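You operate a simulated robot arm through the tools that you are given. There is no shell and no other tool. Be economical: measure what you need, move in short steps, check, and stop when the job is done.

You run a simulated two-armed robot. Do the job below in one go: nothing can be reset, and whatever is moved stays where it is left.

JOB
Take the square collar with the blue side and leave it on the flat steel plate on the squaring plate. Put the box tube with the teal stripe on top of the steel plate with the orange grip. Put the shims tin on the top shelf of the mesh rack. Take the lid off the hooks tin and lay it down on the top of the motor table. Open the left door of the left low cabinet. The order is free.

Only the result counts: the job must be done as asked and must still hold three seconds after the hand-in. Knocking over, shifting, dropping, spilling or breaking anything else fails it. A push-on lid holds only when it is set on centred and level and pressed home; a screw cap is set on level and turned clockwise until tight.

ROBOT AND FRAMES
Two 7-joint arms with two-finger parallel grippers on one trunk, on a base that drives. Base frame: it is fixed to the floor where the robot stands at the start and does not move with it; the origin is under the middle of the robot, x ahead of it, y to its left, z up. Units: mm, degrees, N and s.
The left shoulder is at the start at [50, 165, 1155], the right one opposite. With the tool pointing down near the work surface each hand reaches from about 220 to 700 mm from the robot's upright axis, wherever it stands, measured 20 degrees to its own side. Places, roughly: box tube with the teal stripe (5x6x5 cm) [400, -800, 900]; flat steel plate [500, 0, 750]; hooks tin [500, -3500, 1000]; left door of the left low cabinet [-600, 6800, 500]; shims tin [1250, -3500, 1000]; square collar with the blue side (4x4x2 cm) [600, 100, 900]; steel plate with the orange grip (13x10x3 cm) [5100, -2000, 900]; top shelf of the mesh rack [-1300, -2800, 900]. Payload 3.91 kg a hand.
Tool frame (each hand has its own): the origin (TCP) lies between the finger pads and is the grasp point; the fingertips stand 30 mm ahead of it; z points along the fingers, y is the line along which they close. Largest opening 110 mm; finger width 20, thickness 10; the body of the gripper, 48 by 112 mm, starts 55 mm behind the TCP.
Orientation is told as [roll, pitch, yaw] about the base's x, y, z axes, in that order, counted from this pose: with the fingers straight down and closing along the base's y, the tool's x points along the base's -x, its y along +y and its z along -z.

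CONTROLS
- The arms move only by the tool send_rows. It takes "left_rows", "right_rows" or both (then of equal length, played together; a hand with none holds still); each is text: rows parted by semicolons, each of 7 numbers parted by spaces: the shift along the tool's x, y, z in mm, then the turn, a rotation vector about the tool's x, y, z in degrees, then the opening, from 0 (shut) to 1 (fully open). In form: tx ty tz wx wy wz claw; .... A call has 1 to 20 rows; each row is the pose to reach, as a shift and turn from the pose commanded when the call began, along the tool's axes at that moment. Rows are played at 5 a second. More than 50 mm and 8.6 degrees between two rows, or a gripper value outside its range, and nothing of the call is played. A pose out of reach is approached as far as the arm can. The call stops where the force on the tool passes 40 N (or 10 N more than at its start, if that is more) or the arm is blocked; 0.2 s more then pass. The fingers move at their own pace (about 45 mm/s each) and stop on an object; they squeeze with about 30 N. The grip force told is the motor's: it shows also when the fingers shut on nothing. Time passes only in rows, and 0.2 s behind the last, so rows that repeat a pose let the fingers close. It gives the time, the measured TCP pose, the force on the tool (base axes), the opening and the grip force at its end, in the units of the frame above (readings bear some noise), with the torque about the TCP (base axes, N m) and any sound that the robot's microphone picked up, and new pictures: "pictures" is both (left out), scene, wrist or none (wrist: the cameras of the hands that moved).
- Cameras (640 x 400 px; columns grow to the right, rows downward): "scene" is now at [112.8, -34.5, 1334]; the picture's right is [-0.40, -0.92, 0.00], its down [-0.45, 0.19, -0.87] and it looks along [0.80, -0.35, -0.49] (base axes); focal length 274 px, centre (320, 200). "left" rides on the left gripper at [72, -17, -103] in its tool frame; the picture's right is [0.23, 0.97, 0.00], its down [-0.76, 0.18, -0.62] and it looks along [-0.61, 0.14, 0.78] (tool axes); focal length 222 px, centre (320, 200). "right" rides on the right gripper at [73, 17, -103] in its tool frame; the picture's right is [-0.23, 0.97, 0.00], its down [-0.76, -0.18, -0.62] and it looks along [-0.61, -0.14, 0.78] (tool axes); focal length 222 px, centre (320, 200). There is no depth. A picture from a camera that has moved, and an enlarged one, comes with that camera's place and axes in the base frame and with its lens.
- move_column(by): slides the trunk up (or, below 0, down) by that many mm; the arms and the scene camera ride with it, the base frame stays. It gives what a move gives, with no picture.
- base_move(legs): drives the robot by 1 to 6 legs, each [ahead, left, turn to the left] in mm, mm and degrees, along the robot's own axes; the way and the turn of a leg run together, so that a leg with both is an arc; at most 1500 mm and 180 degrees a leg. The arms and the cameras ride along, it lands a little off, and it stops where it bumps. It gives what a move gives, and a new picture of the scene camera.
- pan_tilt(pan, tilt): turns the head with the scene camera to pan (to the left, within 80 degrees either way) and tilt (down, from -29 to 69), counted from straight ahead of the robot. It gives what a move gives, and a new picture of the scene camera.
- inspect(camera, box): a new picture of the part [left, top, right, bottom] of that camera's present view, enlarged. No time passes.
- finish_job(): hands the job in; it is judged then, once.

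Go step by step. Nothing tells you exact positions but the pictures and the camera data: compare them with the known pose of the tool, close in by small moves and look again before you grip or let go. The budget is 165 turns and 260 pictures, counting those below and the enlarged ones. Unless the task says otherwise, let go and move clear before handing in, and close with one line.

The tools are called after "Emit:" as name(argument=value, ...) on one line, values as JSON. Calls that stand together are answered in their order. send_rows: Moves the arms, as the interface text tells. Its arguments: {"type":"object","properties":{"left_rows":{"type":"string"},"right_rows":{"type":"string"},"pictures":{"type":"string","enum":["both","scene","wrist","none"]}},"required":[]} The other tools are called the same way: move_column (by) slides the trunk up or down; base_move (legs) drives the base; pan_tilt (pan, tilt) turns the head that bears the scene camera; inspect (camera, box) takes an enlarged picture of a part of a camera's view; finish_job () hands the job in.

At the start:

```text
clock: 0.0
left_tool_pos: [461.2, -15.3, 1139.3]
left_orientation: [0.1, -0.1, 0.0]
left_force: [0.0, -0.3, -0.1]
left_ft_torque: [-0.02, 0.0, -0.01]
left_opening: 109.8
left_grip_force: 0.1
right_tool_pos: [284.9, -303.7, 1153.1]
right_orientation: [0.0, 0.0, 0.0]
right_force: [0.2, 0.3, 0.2]
right_ft_torque: [-0.01, -0.01, 0.01]
right_opening: 109.9
right_grip_force: 0.0
trunk travel left (down, up): [-375.0, 128.0]
robot x, y, heading: [-0.5, -1.3, 0.0]
head pan, tilt: [-23.3, 29.1]
```

scene: 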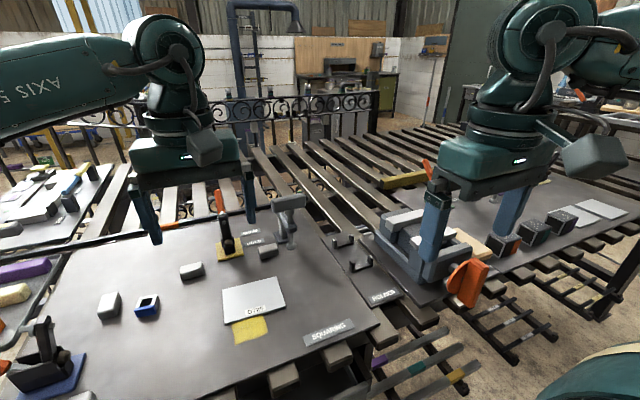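
right: 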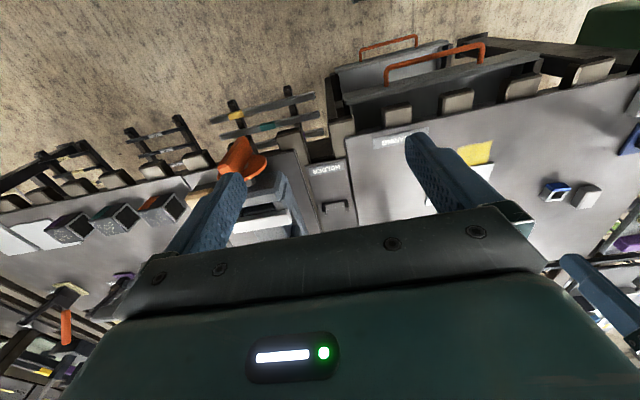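
left: 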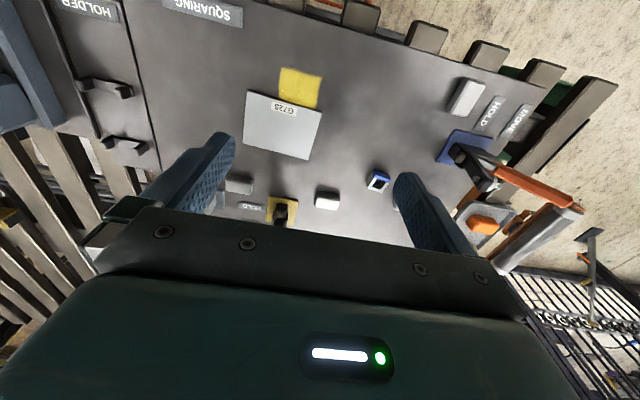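

I see the squaring plate with the blue-sided collar at about [600,134,880] and the flat steel plate at about [534,-67,870]. I'll take enlarged views first.

Emit:
inspect(camera="left", box=[200, 50, 480, 225])

Emit:
inspect(camera="scene", box=[80, 180, 400, 380])

Emit:
inspect(camera="right", box=[0, 100, 320, 300])

```text
2.29 times, centred on (340, 138) of left
camera zoom: at [387.9, -34.1, 1242.3], right [-0.23, 0.97, 0.0], down [0.76, 0.18, 0.62], along [0.61, 0.14, -0.78], focal length 508 px, centre (274, 343)
```

zoom: 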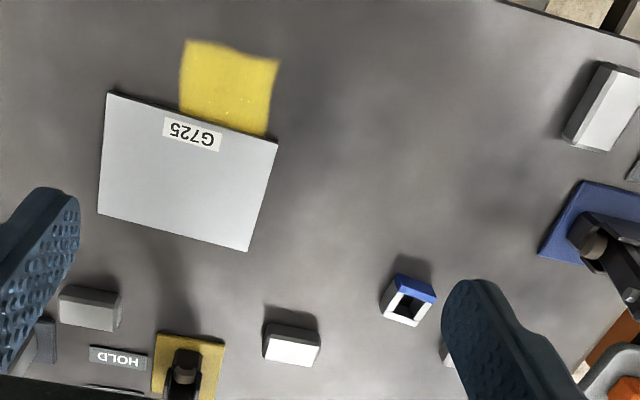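

```text
2.00 times, centred on (240, 280) of scene
camera zoom: at [112.8, -34.5, 1334.0], right [-0.4, -0.92, 0.0], down [-0.45, 0.19, -0.87], along [0.8, -0.35, -0.49], focal length 549 px, centre (480, 40)
```

zoom: 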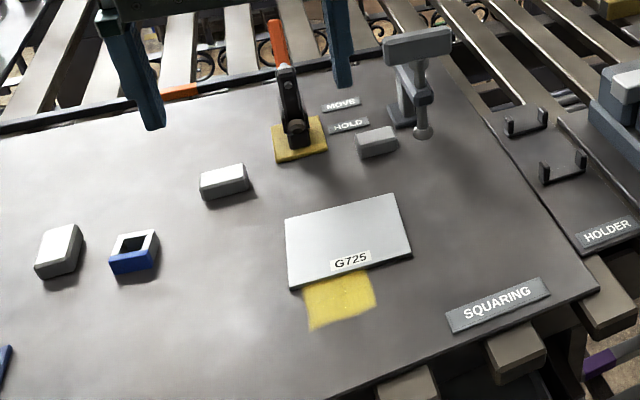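

```text
2.00 times, centred on (160, 200) of right
camera zoom: at [214.3, -286.8, 1256.9], right [0.23, 0.97, 0.0], down [0.76, -0.18, 0.62], along [0.61, -0.14, -0.78], focal length 444 px, centre (640, 200)
```

zoom: 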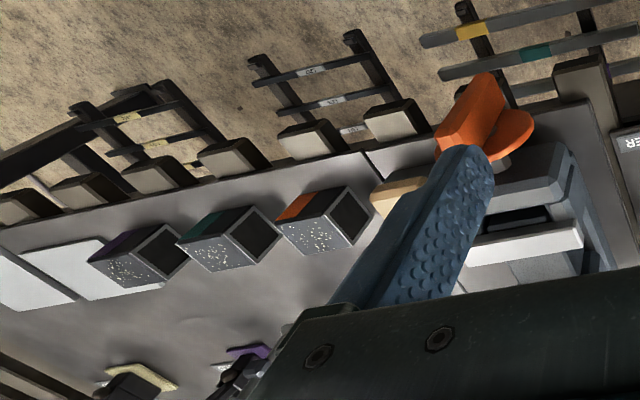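

The collar sits at about [600,129] with yaw around -7.5. I'll move the left hand above it.

Emit:
send_rows(left_rows="-28 29 28 0 0 1.5 1; -56 58 56 0 0 3 1; -84 87 84 0 0 4.5 1; -112 116 112 0 0 6 1; -139 144 139 0 0 7.5 1; -139 144 139 0 0 7.5 1")

```text
clock: 1.4
left_tool_pos: [599.8, 128.7, 999.6]
left_orientation: [-0.1, 0.0, -7.5]
left_force: [0.0, 0.3, 0.4]
left_ft_torque: [-0.01, -0.02, -0.03]
left_opening: 110.1
left_grip_force: 0.1
right_tool_pos: [286.3, -303.9, 1153.1]
right_orientation: [-0.1, 0.0, -0.1]
right_force: [-1.6, -0.2, 1.0]
right_ft_torque: [-0.02, 0.02, 0.0]
right_opening: 109.9
right_grip_force: 0.0
trunk travel left (down, up): [-375.0, 128.0]
robot x, y, heading: [-1.9, -1.3, -0.2]
head pan, tilt: [-23.3, 29.1]
camera scene: at [112.5, -34.6, 1334.0], right [-0.4, -0.92, 0.0], down [-0.45, 0.19, -0.87], along [0.8, -0.35, -0.49], focal length 274 px, centre (320, 200)
camera left: at [526.2, 120.4, 1102.0], right [-0.1, 1.0, 0.0], down [0.78, 0.08, 0.62], along [0.62, 0.06, -0.78], focal length 222 px, centre (320, 200)
```

scene: 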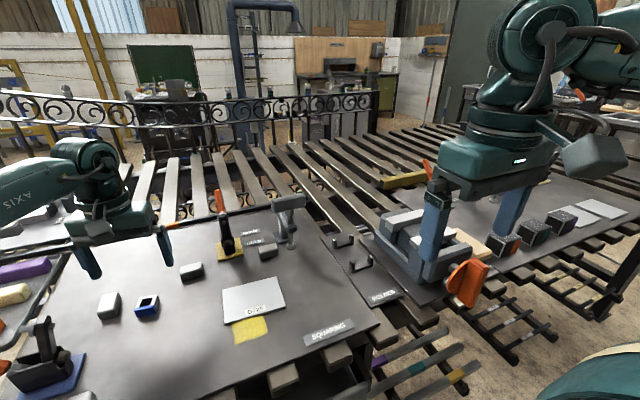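
left: 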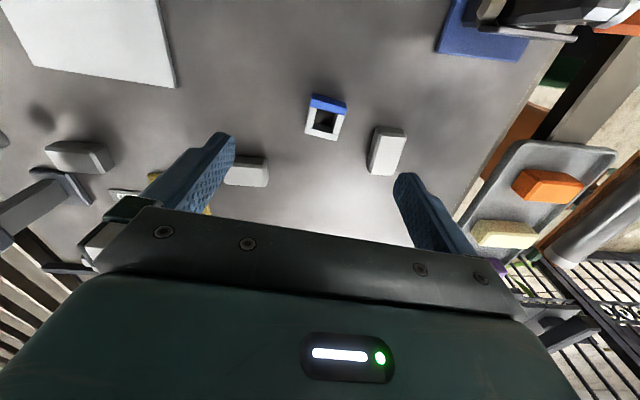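

Collar is nearly centred under the hand at [601,132]. I'll half-close for clearance from the neighbouring block and come down.

Emit:
send_rows(left_rows="0 3.5 0 0 0 0 0.6; 0 3.5 35 0 0 0 0.6; 0 3.5 70 0 0 0 0.6; 0 3.5 70 0 0 0 0.6", pictures="wrist")

Emit:
inspect(camera="left", box=[200, 0, 440, 150])

Emit:
inspect(camera="scene", box=[20, 200, 260, 350])

```text
clock: 2.4
left_tool_pos: [600.3, 133.2, 930.5]
left_orientation: [0.1, 0.0, -7.4]
left_force: [0.0, 0.2, -0.8]
left_ft_torque: [-0.01, -0.03, 0.02]
left_opening: 66.0
left_grip_force: 0.0
right_tool_pos: [284.1, -303.0, 1152.7]
right_orientation: [-0.1, 0.0, -0.2]
right_force: [0.6, -0.3, 0.4]
right_ft_torque: [0.02, 0.02, -0.01]
right_opening: 110.0
right_grip_force: 0.1
trunk travel left (down, up): [-375.0, 128.0]
robot x, y, heading: [-3.0, 0.6, 0.1]
head pan, tilt: [-23.3, 29.1]
camera left: at [526.5, 124.3, 1034.0], right [-0.1, 1.0, 0.0], down [0.78, 0.08, 0.62], along [0.62, 0.06, -0.78], focal length 222 px, centre (320, 200)
```

left: 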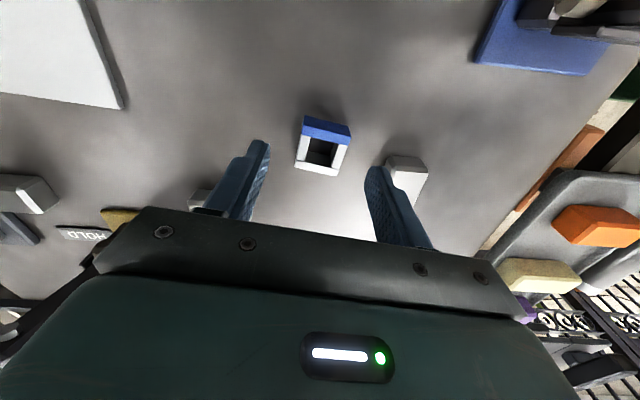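

```text
2.67 times, centred on (320, 75) of left
camera zoom: at [526.5, 124.3, 1034.0], right [-0.1, 1.0, 0.0], down [0.78, 0.08, 0.62], along [0.62, 0.06, -0.78], focal length 592 px, centre (320, 533)
```

zoom: 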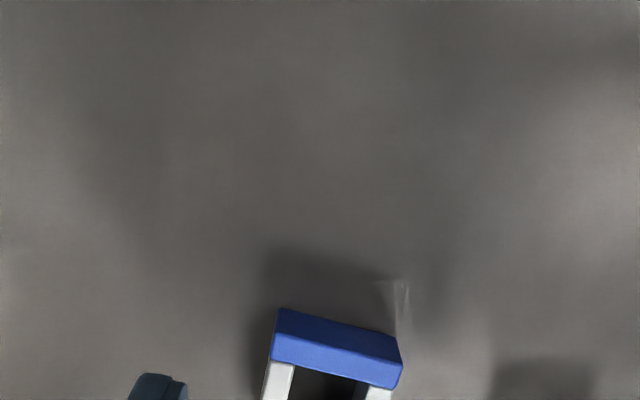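

```text
2.67 times, centred on (140, 275) of scene
camera zoom: at [112.7, -34.5, 1334.0], right [-0.4, -0.92, 0.0], down [-0.45, 0.19, -0.87], along [0.8, -0.35, -0.49], focal length 732 px, centre (800, 0)
```

zoom: 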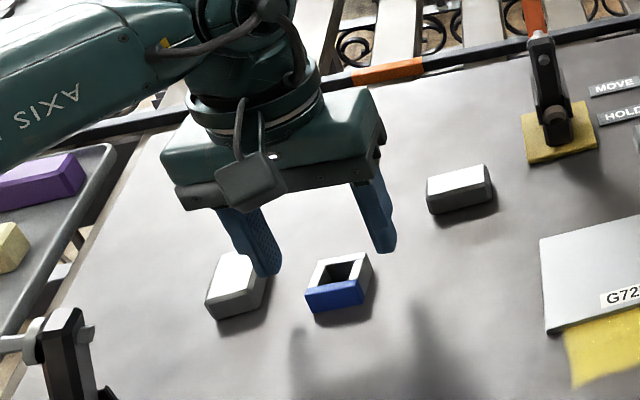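

Aligned within a couple of mm; I'll lower to tips just above the plate and close.

Emit:
send_rows(left_rows="0 0 14 0 0 0 0.6; 0 0 27 0 0 0 0.6; 0 0 27 0 0 0 0.3; 0 0 27 0 0 0 0.3; 0 0 27 0 0 0 0.2; 0 0 27 0 0 0 0.2", pictures="wrist")

Emit:
inspect(camera="scene", box=[60, 200, 300, 350])

```text
clock: 3.8
left_tool_pos: [601.6, 132.4, 903.5]
left_orientation: [0.0, -0.1, -7.4]
left_force: [0.3, 0.5, 1.0]
left_ft_torque: [0.03, -0.01, -0.02]
left_opening: 33.7
left_grip_force: 30.0
right_tool_pos: [286.6, -302.6, 1153.5]
right_orientation: [0.0, 0.1, -0.1]
right_force: [-0.4, 0.8, 0.1]
right_ft_torque: [0.0, 0.0, 0.03]
right_opening: 109.9
right_grip_force: 0.0
trunk travel left (down, up): [-375.0, 128.0]
robot x, y, heading: [0.5, -2.2, 0.1]
head pan, tilt: [-23.3, 29.1]
camera left: at [526.6, 123.6, 1007.8], right [-0.1, 1.0, 0.0], down [0.78, 0.08, 0.62], along [0.62, 0.06, -0.78], focal length 222 px, centre (320, 200)
```

left: 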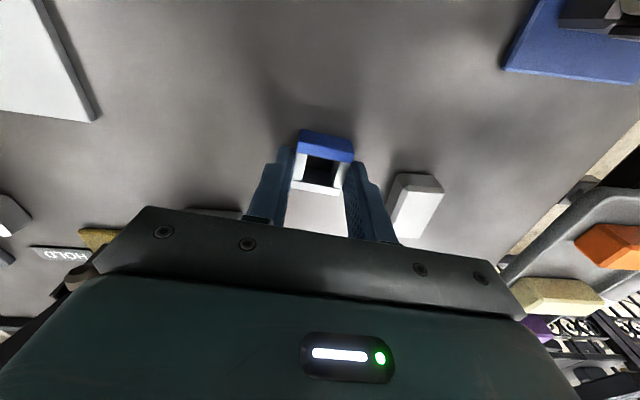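

```text
2.67 times, centred on (180, 275) of scene
camera zoom: at [112.8, -34.4, 1334.0], right [-0.4, -0.92, 0.0], down [-0.45, 0.19, -0.87], along [0.8, -0.35, -0.49], focal length 732 px, centre (693, 0)
```

zoom: 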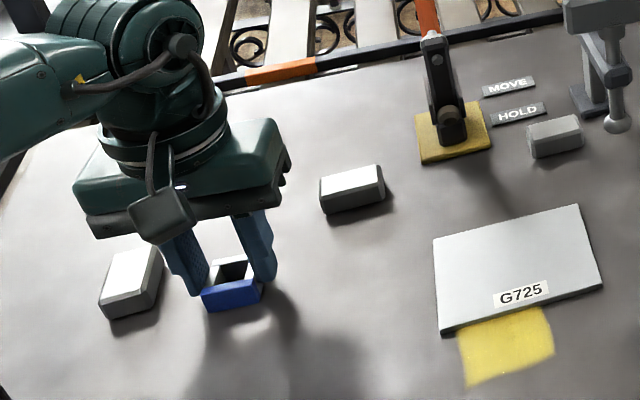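

Collar gripped. Lifting and carrying it over the plate's centre at about [535,-60].

Emit:
send_rows(left_rows="0 0 -35 0 0 0 0.2; 0 0 -70 0 0 0 0.2; 10 -48 -70 0 0 0 0.2; 20 -96 -70 0 0 0 0.2; 30 -144 -70 0 0 0 0.2; 39 -190 -70 0 0 0 0.2; 39 -190 -70 0 0 0 0.2", pictures="both")

```text
clock: 5.4
left_tool_pos: [537.5, -53.7, 970.7]
left_orientation: [0.0, -0.2, -7.5]
left_force: [0.1, 0.1, -1.7]
left_ft_torque: [-0.02, -0.01, -0.02]
left_opening: 33.6
left_grip_force: 29.8
right_tool_pos: [284.8, -302.3, 1153.6]
right_orientation: [-0.1, 0.0, -0.1]
right_force: [0.2, 0.1, -1.2]
right_ft_torque: [0.01, -0.03, 0.0]
right_opening: 110.0
right_grip_force: 0.1
trunk travel left (down, up): [-375.0, 128.0]
robot x, y, heading: [-3.8, 2.1, -0.1]
head pan, tilt: [-23.3, 29.1]
camera scene: at [113.0, -34.0, 1334.0], right [-0.4, -0.92, 0.0], down [-0.45, 0.19, -0.87], along [0.8, -0.35, -0.49], focal length 274 px, centre (320, 200)
camera left: at [463.6, -62.2, 1073.0], right [-0.1, 0.99, 0.0], down [0.78, 0.08, 0.62], along [0.62, 0.06, -0.78], focal length 222 px, centre (320, 200)
```

scene: 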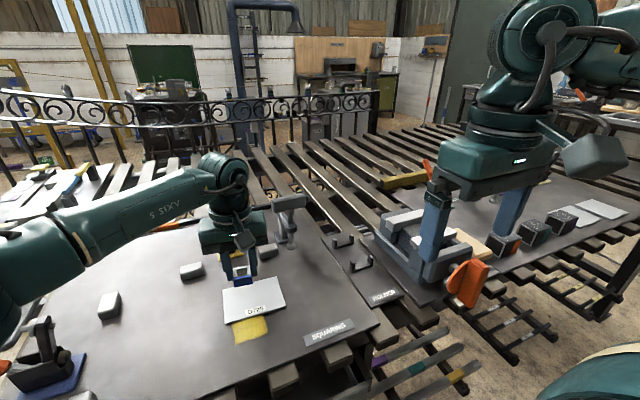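
left: 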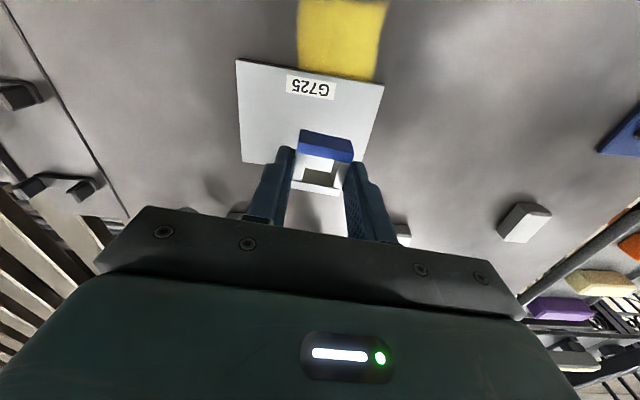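

Plate centre reads as about [529,-69]. I'll shift slightly and lower to just above it.

Emit:
send_rows(left_rows="2 -12 0 0 0 0 0.2; 2 -12 30 0 0 0 0.2; 2 -12 54 0 0 0 0.2; 2 -12 54 0 0 0 0.2", pictures="wrist")

Emit:
inspect(camera="scene", box=[180, 220, 340, 320])

```text
clock: 6.4
left_tool_pos: [534.1, -64.0, 921.7]
left_orientation: [0.0, 0.0, -7.5]
left_force: [-0.2, 0.5, -0.9]
left_ft_torque: [0.05, -0.01, -0.01]
left_opening: 33.6
left_grip_force: 30.1
right_tool_pos: [284.6, -304.2, 1152.5]
right_orientation: [0.0, 0.0, -0.1]
right_force: [0.4, 0.1, 0.8]
right_ft_torque: [0.01, 0.0, -0.03]
right_opening: 110.1
right_grip_force: 0.1
trunk travel left (down, up): [-375.0, 128.0]
robot x, y, heading: [1.7, -1.3, 0.1]
head pan, tilt: [-23.3, 29.1]
camera left: at [459.7, -71.8, 1023.5], right [-0.1, 1.0, 0.0], down [0.78, 0.08, 0.62], along [0.62, 0.06, -0.78], focal length 222 px, centre (320, 200)
```

left: 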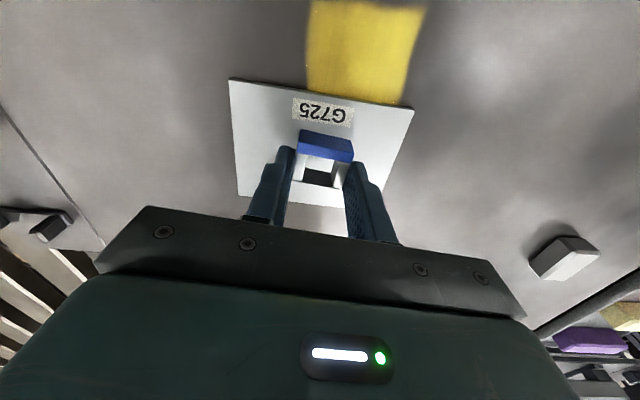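

```text
4.00 times, centred on (260, 270) of scene
camera zoom: at [112.9, -34.5, 1334.0], right [-0.4, -0.92, 0.0], down [-0.45, 0.19, -0.87], along [0.8, -0.35, -0.49], focal length 1098 px, centre (560, -80)
```

zoom: 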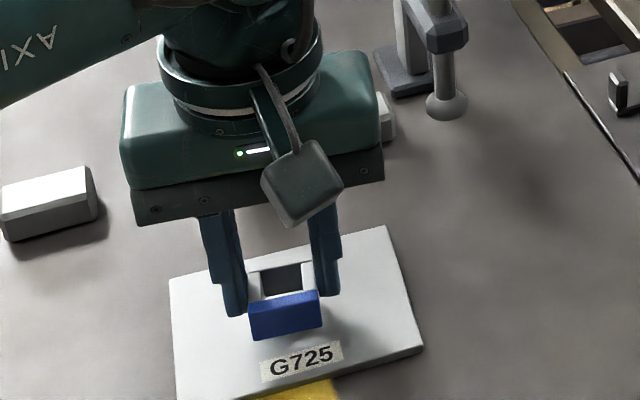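

Well centred. I'll lower slowly until contact shows.

Emit:
send_rows(left_rows="0 0 2 0 0 0 0.2; 0 0 4 0 0 0 0.2; 0 0 6 0 0 0 0.2; 0 0 7.5 0 0 0 0.2; 0 0 7.5 0 0 0 0.2", pictures="none")

Emit:
inspect(camera="scene", box=[180, 220, 340, 320])

```text
clock: 7.6
left_tool_pos: [534.4, -64.5, 911.9]
left_orientation: [0.0, 0.0, -7.6]
left_force: [0.1, -0.2, -1.4]
left_ft_torque: [0.01, 0.03, 0.02]
left_opening: 33.5
left_grip_force: 29.8
right_tool_pos: [285.6, -303.8, 1152.5]
right_orientation: [-0.1, 0.0, -0.1]
right_force: [0.1, 0.6, -0.6]
right_ft_torque: [-0.01, 0.0, 0.0]
right_opening: 109.9
right_grip_force: 0.1
trunk travel left (down, up): [-375.0, 128.0]
robot x, y, heading: [0.2, 0.7, 0.0]
head pan, tilt: [-23.3, 29.1]
```

```text
4.00 times, centred on (260, 270) of scene
camera zoom: at [112.9, -34.5, 1334.0], right [-0.4, -0.92, 0.0], down [-0.45, 0.19, -0.87], along [0.8, -0.35, -0.49], focal length 1098 px, centre (560, -80)
```

zoom: 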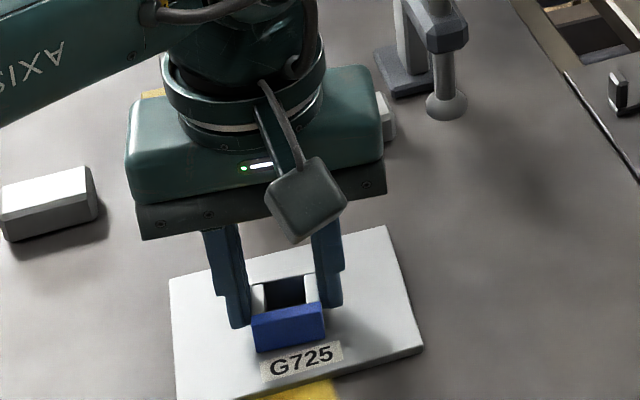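

Emit:
send_rows(left_rows="0 0 1 0 0 0 0.2; 0 0 2 0 0 0 0.2; 0 0 3 0 0 0 0.2; 0 0 3 0 0 0 0.2", pictures="none")

Emit:
inspect(camera="scene", box=[200, 240, 296, 300])

```text
clock: 8.6
left_tool_pos: [534.7, -64.4, 911.0]
left_orientation: [-0.1, -0.1, -7.5]
left_force: [2.8, -0.4, 12.7]
left_ft_torque: [0.14, 0.07, -0.01]
left_opening: 33.7
left_grip_force: 29.8
right_tool_pos: [285.9, -303.9, 1153.2]
right_orientation: [0.0, -0.2, -0.1]
right_force: [0.9, -0.1, -0.2]
right_ft_torque: [0.0, 0.0, 0.04]
right_opening: 110.0
right_grip_force: 0.0
trunk travel left (down, up): [-375.0, 128.0]
robot x, y, heading: [-5.5, -0.3, 0.1]
head pan, tilt: [-23.3, 29.1]
```

```text
6.67 times, centred on (248, 270) of scene
camera zoom: at [112.0, -34.3, 1334.3], right [-0.4, -0.92, 0.0], down [-0.45, 0.19, -0.87], along [0.8, -0.35, -0.49], focal length 1829 px, centre (800, -267)
```

zoom: 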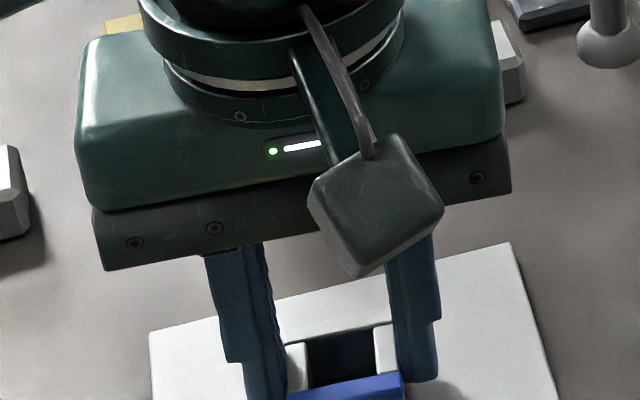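

Contact at 12 N: the collar rests on the plate. Opening and lifting clear, then retracting the left arm.

Emit:
send_rows(left_rows="0 0 -1 0 0 0 0.45; 0 0 -1 0 0 0 0.5; 0 0 -1 0 0 0 0.5; 0 0 -40 0 0 0 0.5; 0 0 -85 0 0 0 0.6; 0 0 -130 0 0 0 0.8; 0 0 -175 0 0 0 1; 0 0 -220 0 0 0 1; 0 0 -260 0 0 0 1; 0 0 -260 0 0 0 1", pictures="both")

Emit:
inspect(camera="scene", box=[180, 250, 340, 350])

Emit:
inspect(camera="scene", box=[400, 150, 640, 300])

```text
clock: 10.8
left_tool_pos: [535.3, -63.2, 1171.1]
left_orientation: [0.0, 0.2, -7.5]
left_force: [-0.4, 0.0, 0.5]
left_ft_torque: [-0.01, 0.01, 0.04]
left_opening: 110.0
left_grip_force: 0.1
right_tool_pos: [286.2, -304.3, 1152.5]
right_orientation: [-0.1, 0.0, -0.1]
right_force: [0.7, 0.6, -0.8]
right_ft_torque: [0.03, 0.01, 0.0]
right_opening: 110.3
right_grip_force: 0.1
trunk travel left (down, up): [-375.0, 128.0]
robot x, y, heading: [-1.1, 0.7, 0.0]
head pan, tilt: [-23.3, 29.1]
camera scene: at [113.0, -34.3, 1333.9], right [-0.4, -0.92, 0.0], down [-0.45, 0.19, -0.87], along [0.8, -0.35, -0.49], focal length 274 px, centre (320, 200)
camera left: at [461.8, -70.9, 1273.0], right [-0.1, 1.0, 0.0], down [0.78, 0.08, 0.62], along [0.62, 0.06, -0.78], focal length 222 px, centre (320, 200)
```

scene: 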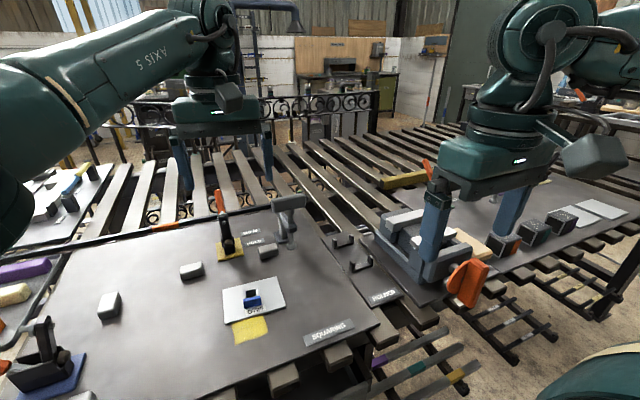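
left: 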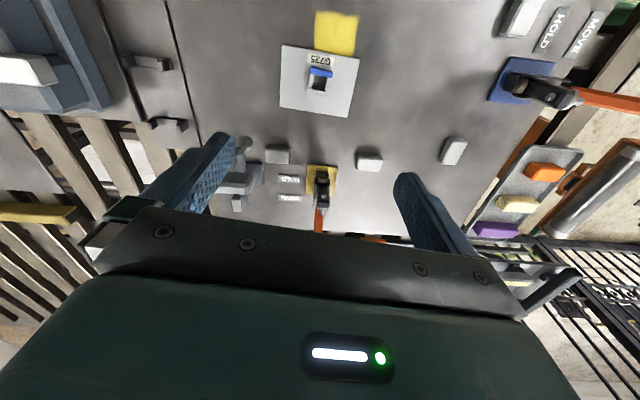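

```text
4.00 times, centred on (260, 300) of scene
camera zoom: at [113.0, -34.3, 1333.9], right [-0.4, -0.92, 0.0], down [-0.45, 0.19, -0.87], along [0.8, -0.35, -0.49], focal length 1098 px, centre (560, -200)
```

zoom: 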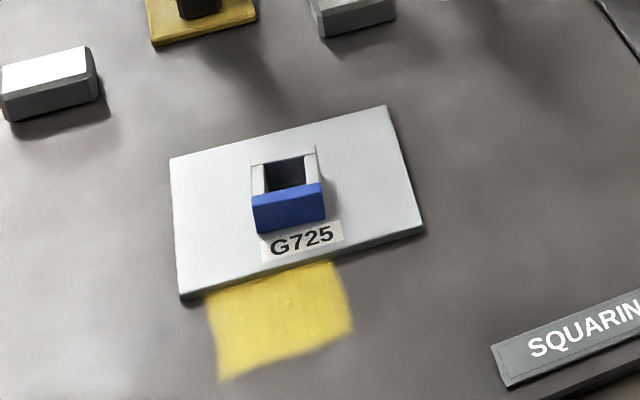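

```text
2.67 times, centred on (520, 225) of scene
camera zoom: at [113.0, -34.3, 1333.9], right [-0.4, -0.92, 0.0], down [-0.45, 0.19, -0.87], along [0.8, -0.35, -0.49], focal length 732 px, centre (-213, 133)
```

zoom: 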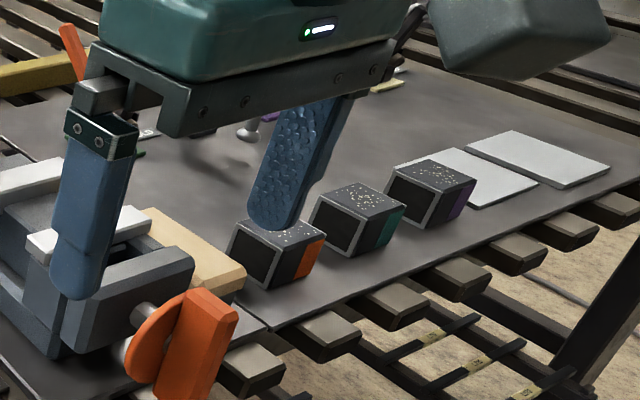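

Collar is on the plate. The teal-striped tube is at about [447,-815,890]; I'll drive 600 mm to the right to bring it into right-hand reach.

Emit:
base_move(legs=[[0, -600, 0]])

Emit:
inspect(camera="right", box=[160, 0, 640, 300])

```text
clock: 14.2
left_tool_pos: [539.0, -665.6, 1169.6]
left_orientation: [0.0, 0.1, -7.1]
left_force: [-0.2, -0.1, 0.5]
left_ft_torque: [0.03, 0.0, 0.01]
left_opening: 109.9
left_grip_force: 0.1
right_tool_pos: [287.9, -908.7, 1153.5]
right_orientation: [0.0, -0.1, 0.1]
right_force: [0.2, -0.1, -0.5]
right_ft_torque: [0.02, -0.01, 0.01]
right_opening: 109.8
right_grip_force: 0.1
trunk travel left (down, up): [-375.0, 128.0]
robot x, y, heading: [1.6, -603.1, 0.1]
head pan, tilt: [-23.3, 29.1]
camera scene: at [114.2, -639.3, 1334.0], right [-0.39, -0.92, 0.0], down [-0.45, 0.19, -0.87], along [0.8, -0.34, -0.49], focal length 274 px, centre (320, 200)
```

scene: 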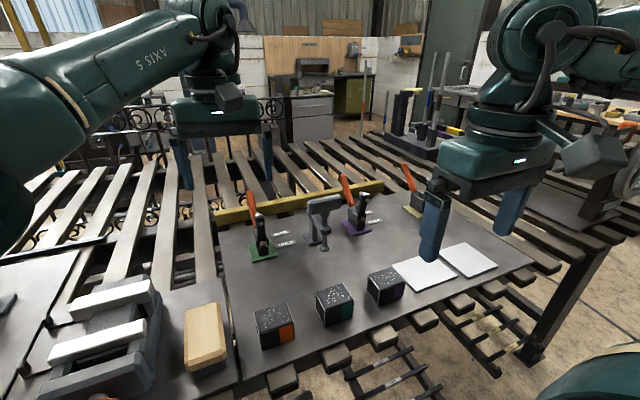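

```text
1.33 times, centred on (400, 150) of right
camera zoom: at [216.8, -891.2, 1256.8], right [0.22, 0.97, 0.0], down [0.76, -0.18, 0.62], along [0.61, -0.14, -0.78], focal length 296 px, centre (213, 267)
```

zoom: 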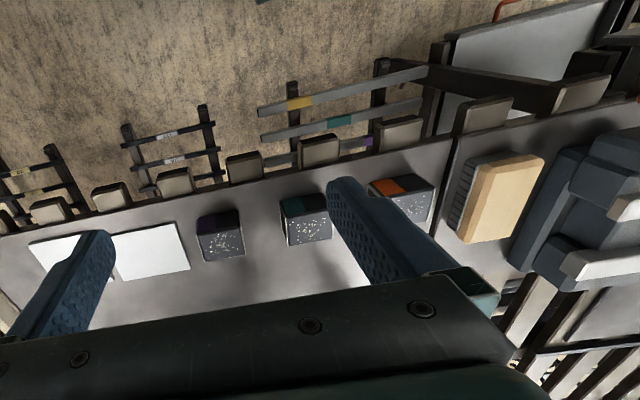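

Teal tube top centre about [443,-818]; bringing the right hand above it.

Emit:
send_rows(right_rows="-32 18 10 0 0 1 1; -64 36 20 0 0 2 1; -96 54 40 0 0 3 1; -128 72 70 0 0 4 1; -156 91 100 0 0 5 1; -156 91 100 0 0 5 1")

Emit:
inspect(camera="right", box=[200, 0, 440, 150])

Emit:
inspect(camera="scene", box=[230, 220, 470, 370])

```text
clock: 15.6
left_tool_pos: [536.7, -665.5, 1169.8]
left_orientation: [0.0, 0.1, -7.1]
left_force: [0.0, -0.6, -0.3]
left_ft_torque: [0.0, -0.02, 0.02]
left_opening: 109.9
left_grip_force: 0.1
right_tool_pos: [444.2, -813.2, 1055.0]
right_orientation: [0.0, -0.1, -5.0]
right_force: [-0.3, 0.4, -0.4]
right_ft_torque: [0.02, 0.0, -0.04]
right_opening: 109.9
right_grip_force: 0.0
trunk travel left (down, up): [-375.0, 128.0]
robot x, y, heading: [0.9, -606.1, 0.2]
head pan, tilt: [-23.3, 29.1]
camera scene: at [113.8, -639.1, 1334.0], right [-0.39, -0.92, 0.0], down [-0.45, 0.19, -0.87], along [0.8, -0.34, -0.49], focal length 274 px, centre (320, 200)
camera right: at [375.2, -791.4, 1159.0], right [0.31, 0.95, 0.0], down [0.74, -0.24, 0.62], along [0.59, -0.19, -0.78], focal length 222 px, centre (320, 200)
```

scene: 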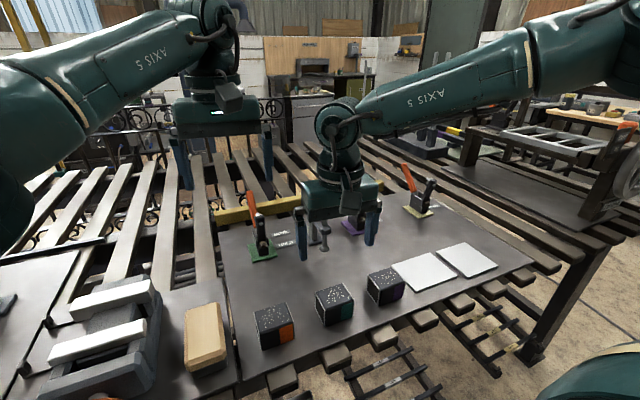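
right: 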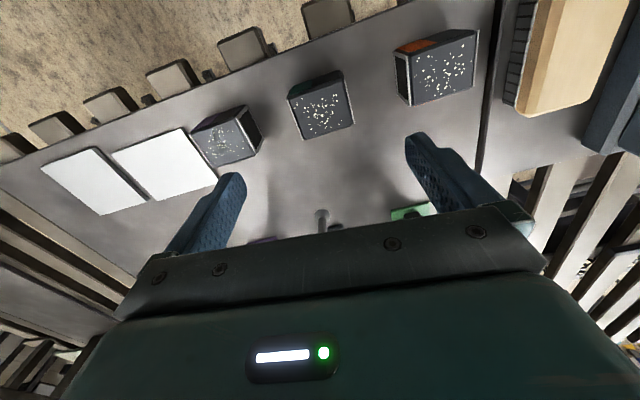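

```text
2.67 times, centred on (320, 75) of right
camera zoom: at [375.2, -791.4, 1159.0], right [0.31, 0.95, 0.0], down [0.74, -0.24, 0.62], along [0.59, -0.19, -0.78], focal length 592 px, centre (320, 533)
```

zoom: 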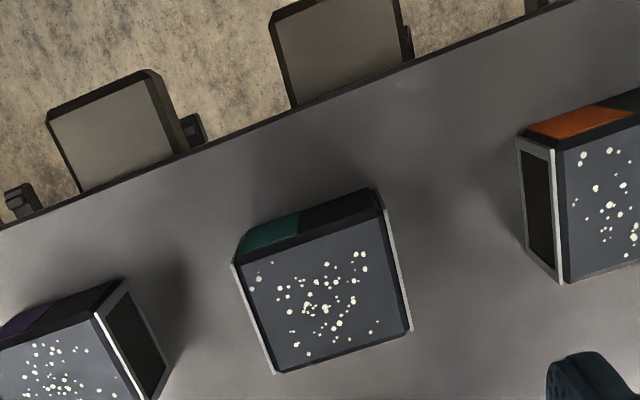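

```text
2.67 times, centred on (350, 295) of scene
camera zoom: at [113.8, -639.1, 1334.0], right [-0.39, -0.92, 0.0], down [-0.45, 0.19, -0.87], along [0.8, -0.34, -0.49], focal length 732 px, centre (240, -53)
```

zoom: 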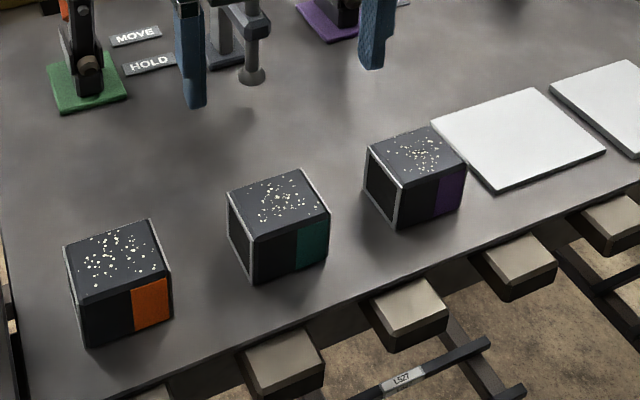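

The tube's axis is along y with yaw about 0; the solid walls face ±x, so I'll turn the hand to yaw -90 to grip the walls, and look again.

Emit:
send_rows(right_rows="0 0 0 0 0 8.5 1; 0 0 0 0 0 17 1; 0 0 0 0 0 25.5 1; 0 0 0 0 0 34 1; 0 0 0 0 0 42.5 1; 0 0 0 0 0 51 1; 0 0 0 0 0 59.5 1; 0 0 0 0 0 68 1; 0 0 0 0 0 76.5 1; 0 0 0 0 0 85 1; 0 0 0 0 0 85 1")

Emit:
inspect(camera="right", box=[200, 50, 440, 200])

```text
clock: 18.0
left_tool_pos: [537.7, -664.3, 1169.4]
left_orientation: [-0.1, -0.1, -7.2]
left_force: [-0.6, -1.1, -0.4]
left_ft_torque: [-0.03, -0.01, 0.0]
left_opening: 109.9
left_grip_force: 0.1
right_tool_pos: [443.6, -815.5, 1052.4]
right_orientation: [0.0, 0.1, -90.0]
right_force: [0.4, 0.5, 0.0]
right_ft_torque: [0.0, -0.01, -0.01]
right_opening: 109.9
right_grip_force: 0.1
trunk travel left (down, up): [-375.0, 128.0]
robot x, y, heading: [2.5, -603.6, 0.2]
head pan, tilt: [-23.3, 29.1]
camera scene: at [114.2, -638.9, 1334.0], right [-0.39, -0.92, 0.0], down [-0.45, 0.19, -0.87], along [0.8, -0.34, -0.49], focal length 274 px, centre (320, 200)
camera right: at [462.1, -744.4, 1156.7], right [0.97, -0.23, 0.0], down [-0.18, -0.76, 0.62], along [-0.14, -0.61, -0.78], focal length 222 px, centre (320, 200)
```

scene: 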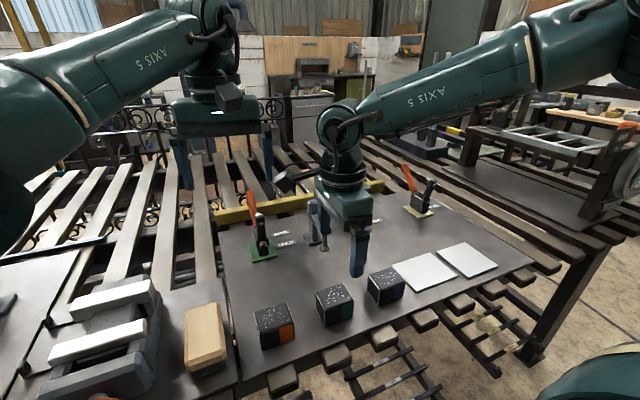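
right: 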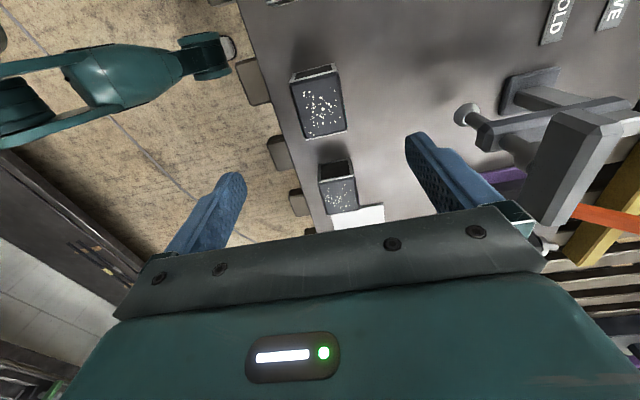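

```text
2.67 times, centred on (320, 125) of right
camera zoom: at [462.1, -744.4, 1156.7], right [0.97, -0.23, 0.0], down [-0.18, -0.76, 0.62], along [-0.14, -0.61, -0.78], focal length 592 px, centre (320, 400)
```

zoom: 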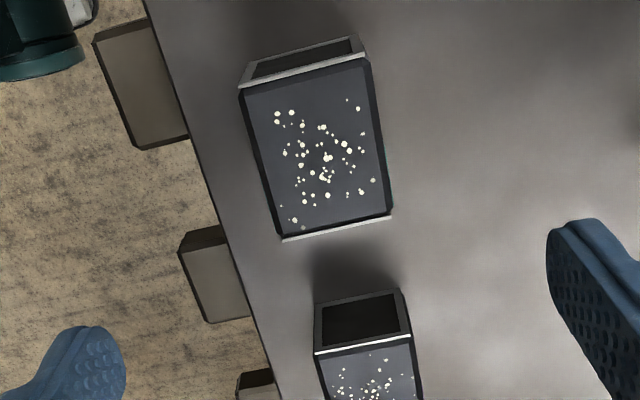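

Teal tube centre [447.5,-813.4], yaw 0. Descending and gripping.

Emit:
send_rows(right_rows="2 3.5 0 0 0 0 0.8; 2 3.5 45 0 0 0 0.8; 2 3.5 90 0 0 0 0.8; 2 3.5 130 0 0 0 0.8; 2 3.5 147 0 0 0 0.8; 2 3.5 147 0 0 0 0.35; 2 3.5 147 0 0 0 0.35; 2 3.5 147 0 0 0 0.35; 2 3.5 147 0 0 0 0.35")

Emit:
inspect(camera="scene", box=[230, 220, 470, 370])

```text
clock: 20.0
left_tool_pos: [537.3, -665.0, 1169.5]
left_orientation: [0.0, -0.1, -7.2]
left_force: [-0.7, 0.1, 0.1]
left_ft_torque: [0.06, -0.01, 0.0]
left_opening: 109.9
left_grip_force: 0.0
right_tool_pos: [446.1, -814.7, 905.8]
right_orientation: [-0.1, 0.0, -89.8]
right_force: [0.5, 0.7, -0.6]
right_ft_torque: [0.01, 0.0, -0.02]
right_opening: 49.8
right_grip_force: 29.4
trunk travel left (down, up): [-375.0, 128.0]
robot x, y, heading: [0.5, -603.2, 0.4]
head pan, tilt: [-23.3, 29.1]
camera scene: at [114.3, -638.9, 1333.9], right [-0.39, -0.92, 0.0], down [-0.45, 0.19, -0.87], along [0.8, -0.34, -0.49], focal length 274 px, centre (320, 200)
camera right: at [464.5, -741.0, 1010.6], right [0.97, -0.22, 0.0], down [-0.18, -0.76, 0.62], along [-0.14, -0.61, -0.78], focal length 222 px, centre (320, 200)
```

scene: 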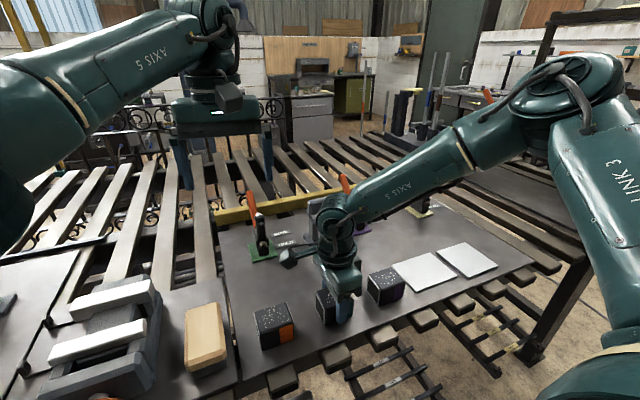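
right: 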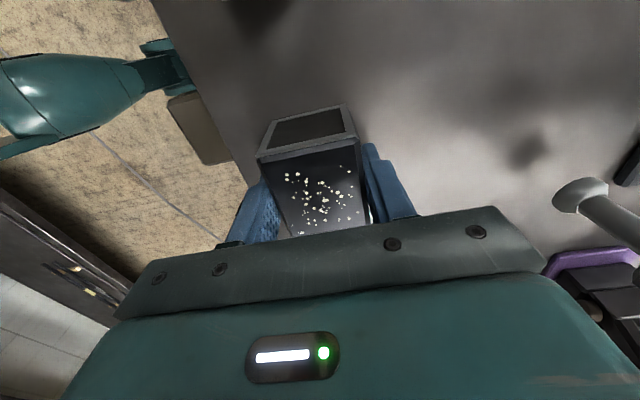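

```text
2.67 times, centred on (350, 295) of scene
camera zoom: at [114.3, -638.9, 1333.9], right [-0.39, -0.92, 0.0], down [-0.45, 0.19, -0.87], along [0.8, -0.34, -0.49], focal length 732 px, centre (240, -53)
```

zoom: 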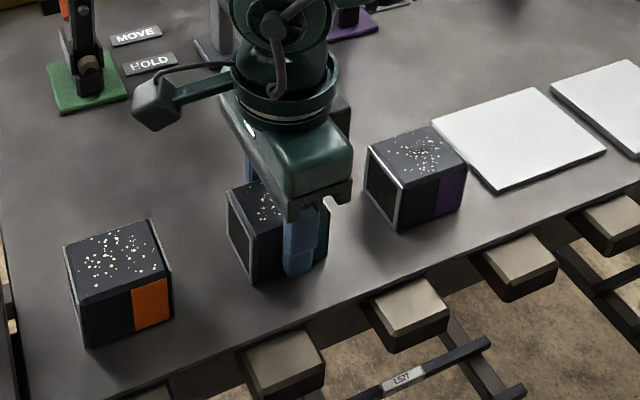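

Tube gripped. Lift it straight up, then draw both hands in for driving.

Emit:
send_rows(right_rows="0 0 -45 0 0 0 0.35; 0 0 -90 0 0 0 0.35; 0 0 -135 0 0 0 0.35; 0 0 -180 0 0 0 0.35; 0 0 -225 0 0 0 0.35; -18 -32 -240 0 0 0 0.35; -36 -64 -240 0 0 0 0.35; -54 -96 -240 0 0 0 0.35; -72 -128 -240 0 0 0 0.35; -90 -160 -240 0 0 0 0.35", left_rows="29 33 0 0 0 0 1; 58 66 0 0 0 0 1; 87 99 0 0 0 0 1; 116 132 0 0 0 0 1; 145 165 0 0 0 0 1; 174 198 0 0 0 0 1; 203 231 0 0 0 0 1; 232 264 0 0 0 0 1; 261 297 0 0 0 0 1; 289 329 0 0 0 0 1", pictures="wrist")

Emit:
pan_tilt(pan=0, tilt=15)

Emit:
pan_tilt(pan=-78, tilt=15)

Emit:
pan_tilt(pan=78, tilt=15)

```text
clock: 22.2
left_tool_pos: [292.5, -302.4, 1169.9]
left_orientation: [0.0, -0.1, -7.4]
left_force: [0.1, 0.0, -0.3]
left_ft_torque: [-0.05, 0.0, 0.01]
left_opening: 110.0
left_grip_force: 0.1
right_tool_pos: [285.1, -903.6, 1143.3]
right_orientation: [0.2, 0.0, -89.8]
right_force: [-1.0, 0.0, -2.6]
right_ft_torque: [0.0, -0.04, 0.02]
right_opening: 49.4
right_grip_force: 30.1
trunk travel left (down, up): [-375.0, 128.0]
robot x, y, heading: [2.9, -603.5, 0.2]
head pan, tilt: [-23.3, 29.1]
camera right: at [303.4, -831.8, 1246.9], right [0.97, -0.22, 0.0], down [-0.18, -0.76, 0.62], along [-0.14, -0.61, -0.78], focal length 222 px, centre (320, 200)
camera left: at [216.8, -311.0, 1272.4], right [-0.1, 0.99, 0.0], down [0.78, 0.08, 0.62], along [0.62, 0.06, -0.78], focal length 222 px, centre (320, 200)
```

right: 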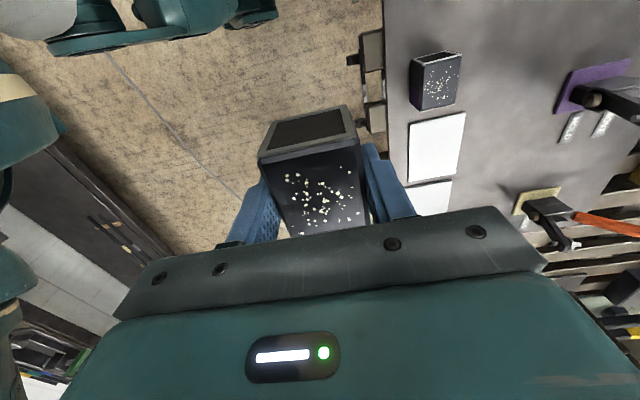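
left: 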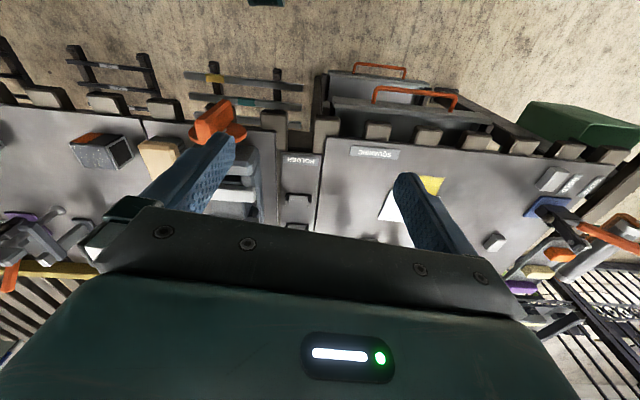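

```text
clock: 23.1
left_tool_pos: [293.6, -302.4, 1169.4]
left_orientation: [0.0, 0.0, -7.2]
left_force: [-0.4, -0.3, -0.3]
left_ft_torque: [-0.02, -0.01, 0.01]
left_opening: 110.1
left_grip_force: 0.2
right_tool_pos: [286.5, -903.6, 1142.6]
right_orientation: [0.1, 0.0, -89.8]
right_force: [0.1, 0.2, -3.3]
right_ft_torque: [0.0, -0.01, -0.01]
right_opening: 49.6
right_grip_force: 30.0
trunk travel left (down, up): [-375.0, 128.0]
robot x, y, heading: [0.1, -602.8, 0.0]
head pan, tilt: [0.0, 15.0]
camera scene: at [124.3, -603.1, 1356.7], right [0.0, -1.0, 0.0], down [-0.26, 0.0, -0.97], along [0.97, 0.0, -0.26], focal length 274 px, centre (320, 200)
```

scene: 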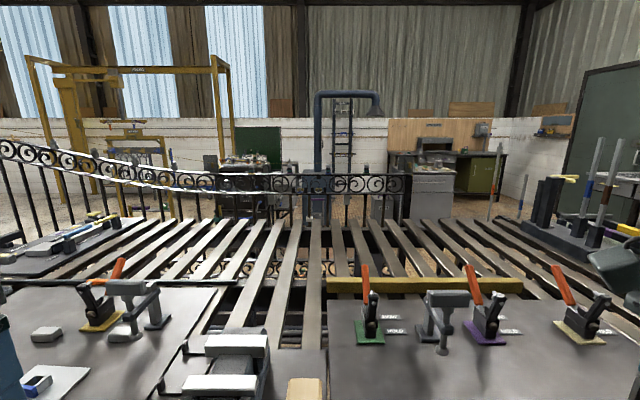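

```text
clock: 24.6
left_tool_pos: [293.7, -304.1, 1169.7]
left_orientation: [0.0, 0.0, -7.2]
left_force: [0.0, 0.0, -0.5]
left_ft_torque: [-0.01, 0.01, -0.01]
left_opening: 110.0
left_grip_force: 0.0
right_tool_pos: [286.4, -902.6, 1143.1]
right_orientation: [-0.1, 0.0, -89.9]
right_force: [0.4, 0.5, -3.1]
right_ft_torque: [0.0, 0.0, -0.03]
right_opening: 49.9
right_grip_force: 30.0
trunk travel left (down, up): [-375.0, 128.0]
robot x, y, heading: [-1.5, -605.3, 0.3]
head pan, tilt: [-78.0, 15.0]
camera scene: at [50.7, -694.7, 1356.7], right [-0.98, -0.21, 0.0], down [-0.06, 0.25, -0.97], along [0.21, -0.94, -0.26], focal length 274 px, centre (320, 200)
```

scene: 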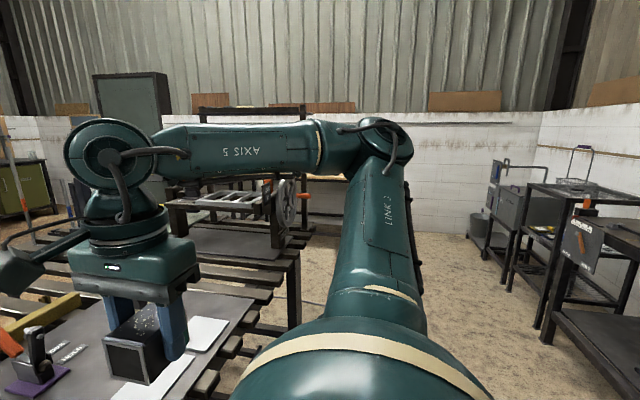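

```text
clock: 27.0
left_tool_pos: [292.8, -302.9, 1169.8]
left_orientation: [0.0, 0.0, -7.2]
left_force: [-0.3, 0.3, 0.1]
left_ft_torque: [0.02, 0.03, -0.02]
left_opening: 110.1
left_grip_force: 0.1
right_tool_pos: [286.5, -904.4, 1143.5]
right_orientation: [0.0, 0.0, -90.0]
right_force: [0.3, 0.3, -1.8]
right_ft_torque: [-0.03, 0.01, -0.01]
right_opening: 49.9
right_grip_force: 30.2
trunk travel left (down, up): [-375.0, 128.0]
robot x, y, heading: [3.2, -604.1, -0.1]
head pan, tilt: [78.0, 15.0]
camera scene: at [49.9, -512.0, 1356.8], right [0.98, -0.2, 0.0], down [-0.05, -0.25, -0.97], along [0.2, 0.95, -0.26], focal length 274 px, centre (320, 200)
```

scene: 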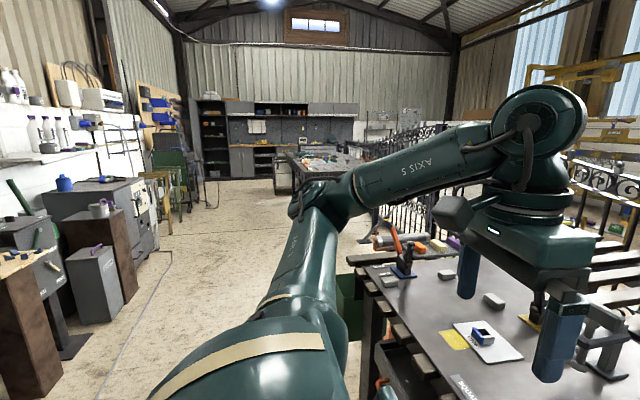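

Tube is held; to the right there's a passage around the table's end. I'll drive to about y=-1750, slightly back, and look around.

Emit:
base_move(legs=[[-150, 0, 0], [0, -1150, 0]])

Emit:
pan_tilt(pan=0, tilt=15)

Emit:
pan_tilt(pan=-45, tilt=15)

```text
clock: 33.8
left_tool_pos: [151.6, -1436.2, 1169.4]
left_orientation: [0.0, 0.0, -6.0]
left_force: [0.6, -0.8, 0.5]
left_ft_torque: [-0.01, 0.01, 0.01]
left_opening: 110.2
left_grip_force: 0.1
right_tool_pos: [157.8, -2036.5, 1142.4]
right_orientation: [-0.1, 0.1, -88.7]
right_force: [-0.3, -0.3, -3.2]
right_ft_torque: [-0.02, -0.01, 0.0]
right_opening: 49.8
right_grip_force: 30.0
trunk travel left (down, up): [-375.0, 128.0]
robot x, y, heading: [-135.7, -1745.0, 1.3]
head pan, tilt: [78.0, 15.0]
camera scene: at [-87.3, -1649.8, 1356.8], right [0.98, -0.18, 0.0], down [-0.05, -0.25, -0.97], along [0.18, 0.95, -0.26], focal length 274 px, centre (320, 200)
```

scene: 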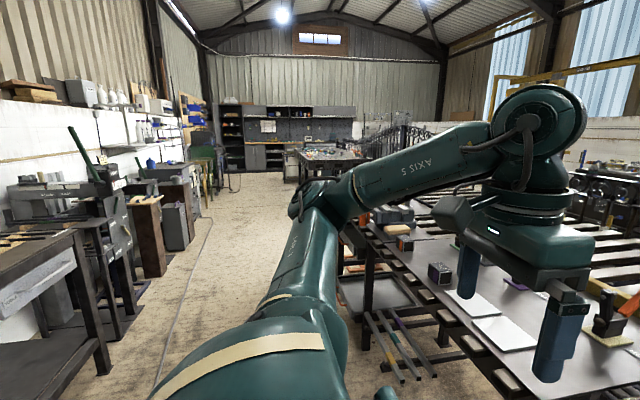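

```text
clock: 35.3
left_tool_pos: [151.9, -1435.1, 1170.0]
left_orientation: [-0.1, -0.1, -6.0]
left_force: [0.6, -0.2, -0.2]
left_ft_torque: [-0.01, 0.01, 0.0]
left_opening: 109.9
left_grip_force: 0.0
right_tool_pos: [158.9, -2035.2, 1142.6]
right_orientation: [0.0, 0.0, -88.5]
right_force: [-0.2, -0.8, -2.7]
right_ft_torque: [-0.02, 0.0, 0.0]
right_opening: 49.6
right_grip_force: 29.9
trunk travel left (down, up): [-375.0, 128.0]
robot x, y, heading: [-134.9, -1743.7, 1.7]
head pan, tilt: [0.0, 15.0]
camera scene: at [-11.0, -1739.0, 1356.7], right [0.03, -1.0, 0.0], down [-0.26, -0.01, -0.97], along [0.97, 0.03, -0.26], focal length 274 px, centre (320, 200)
```

scene: 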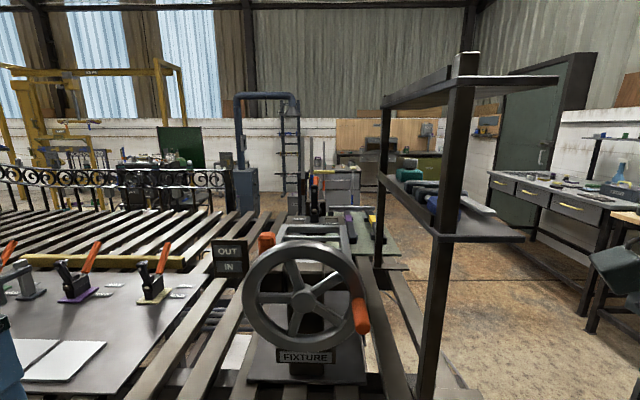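

```text
clock: 36.4
left_tool_pos: [152.3, -1435.0, 1169.0]
left_orientation: [-0.1, 0.0, -6.0]
left_force: [-0.7, 0.5, -0.4]
left_ft_torque: [-0.01, -0.03, 0.02]
left_opening: 110.0
left_grip_force: 0.1
right_tool_pos: [157.5, -2036.2, 1142.4]
right_orientation: [0.0, 0.0, -88.7]
right_force: [-0.4, 0.5, -1.8]
right_ft_torque: [0.01, -0.01, -0.01]
right_opening: 50.0
right_grip_force: 29.7
trunk travel left (down, up): [-375.0, 128.0]
robot x, y, heading: [-133.7, -1740.4, 1.7]
head pan, tilt: [-45.0, 15.0]
camera scene: at [-36.6, -1805.7, 1356.7], right [-0.69, -0.73, 0.0], down [-0.19, 0.18, -0.97], along [0.7, -0.66, -0.26], focal length 274 px, centre (320, 200)
```

scene: 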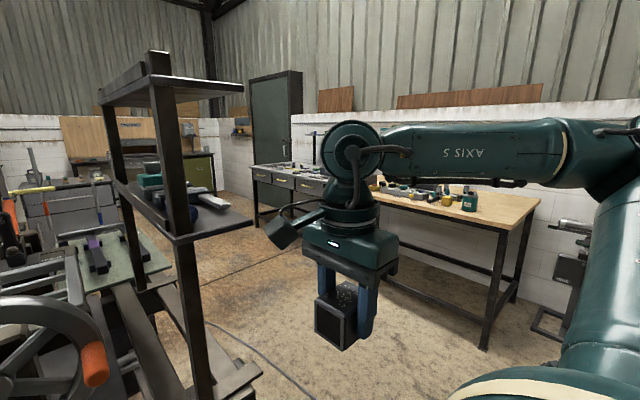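

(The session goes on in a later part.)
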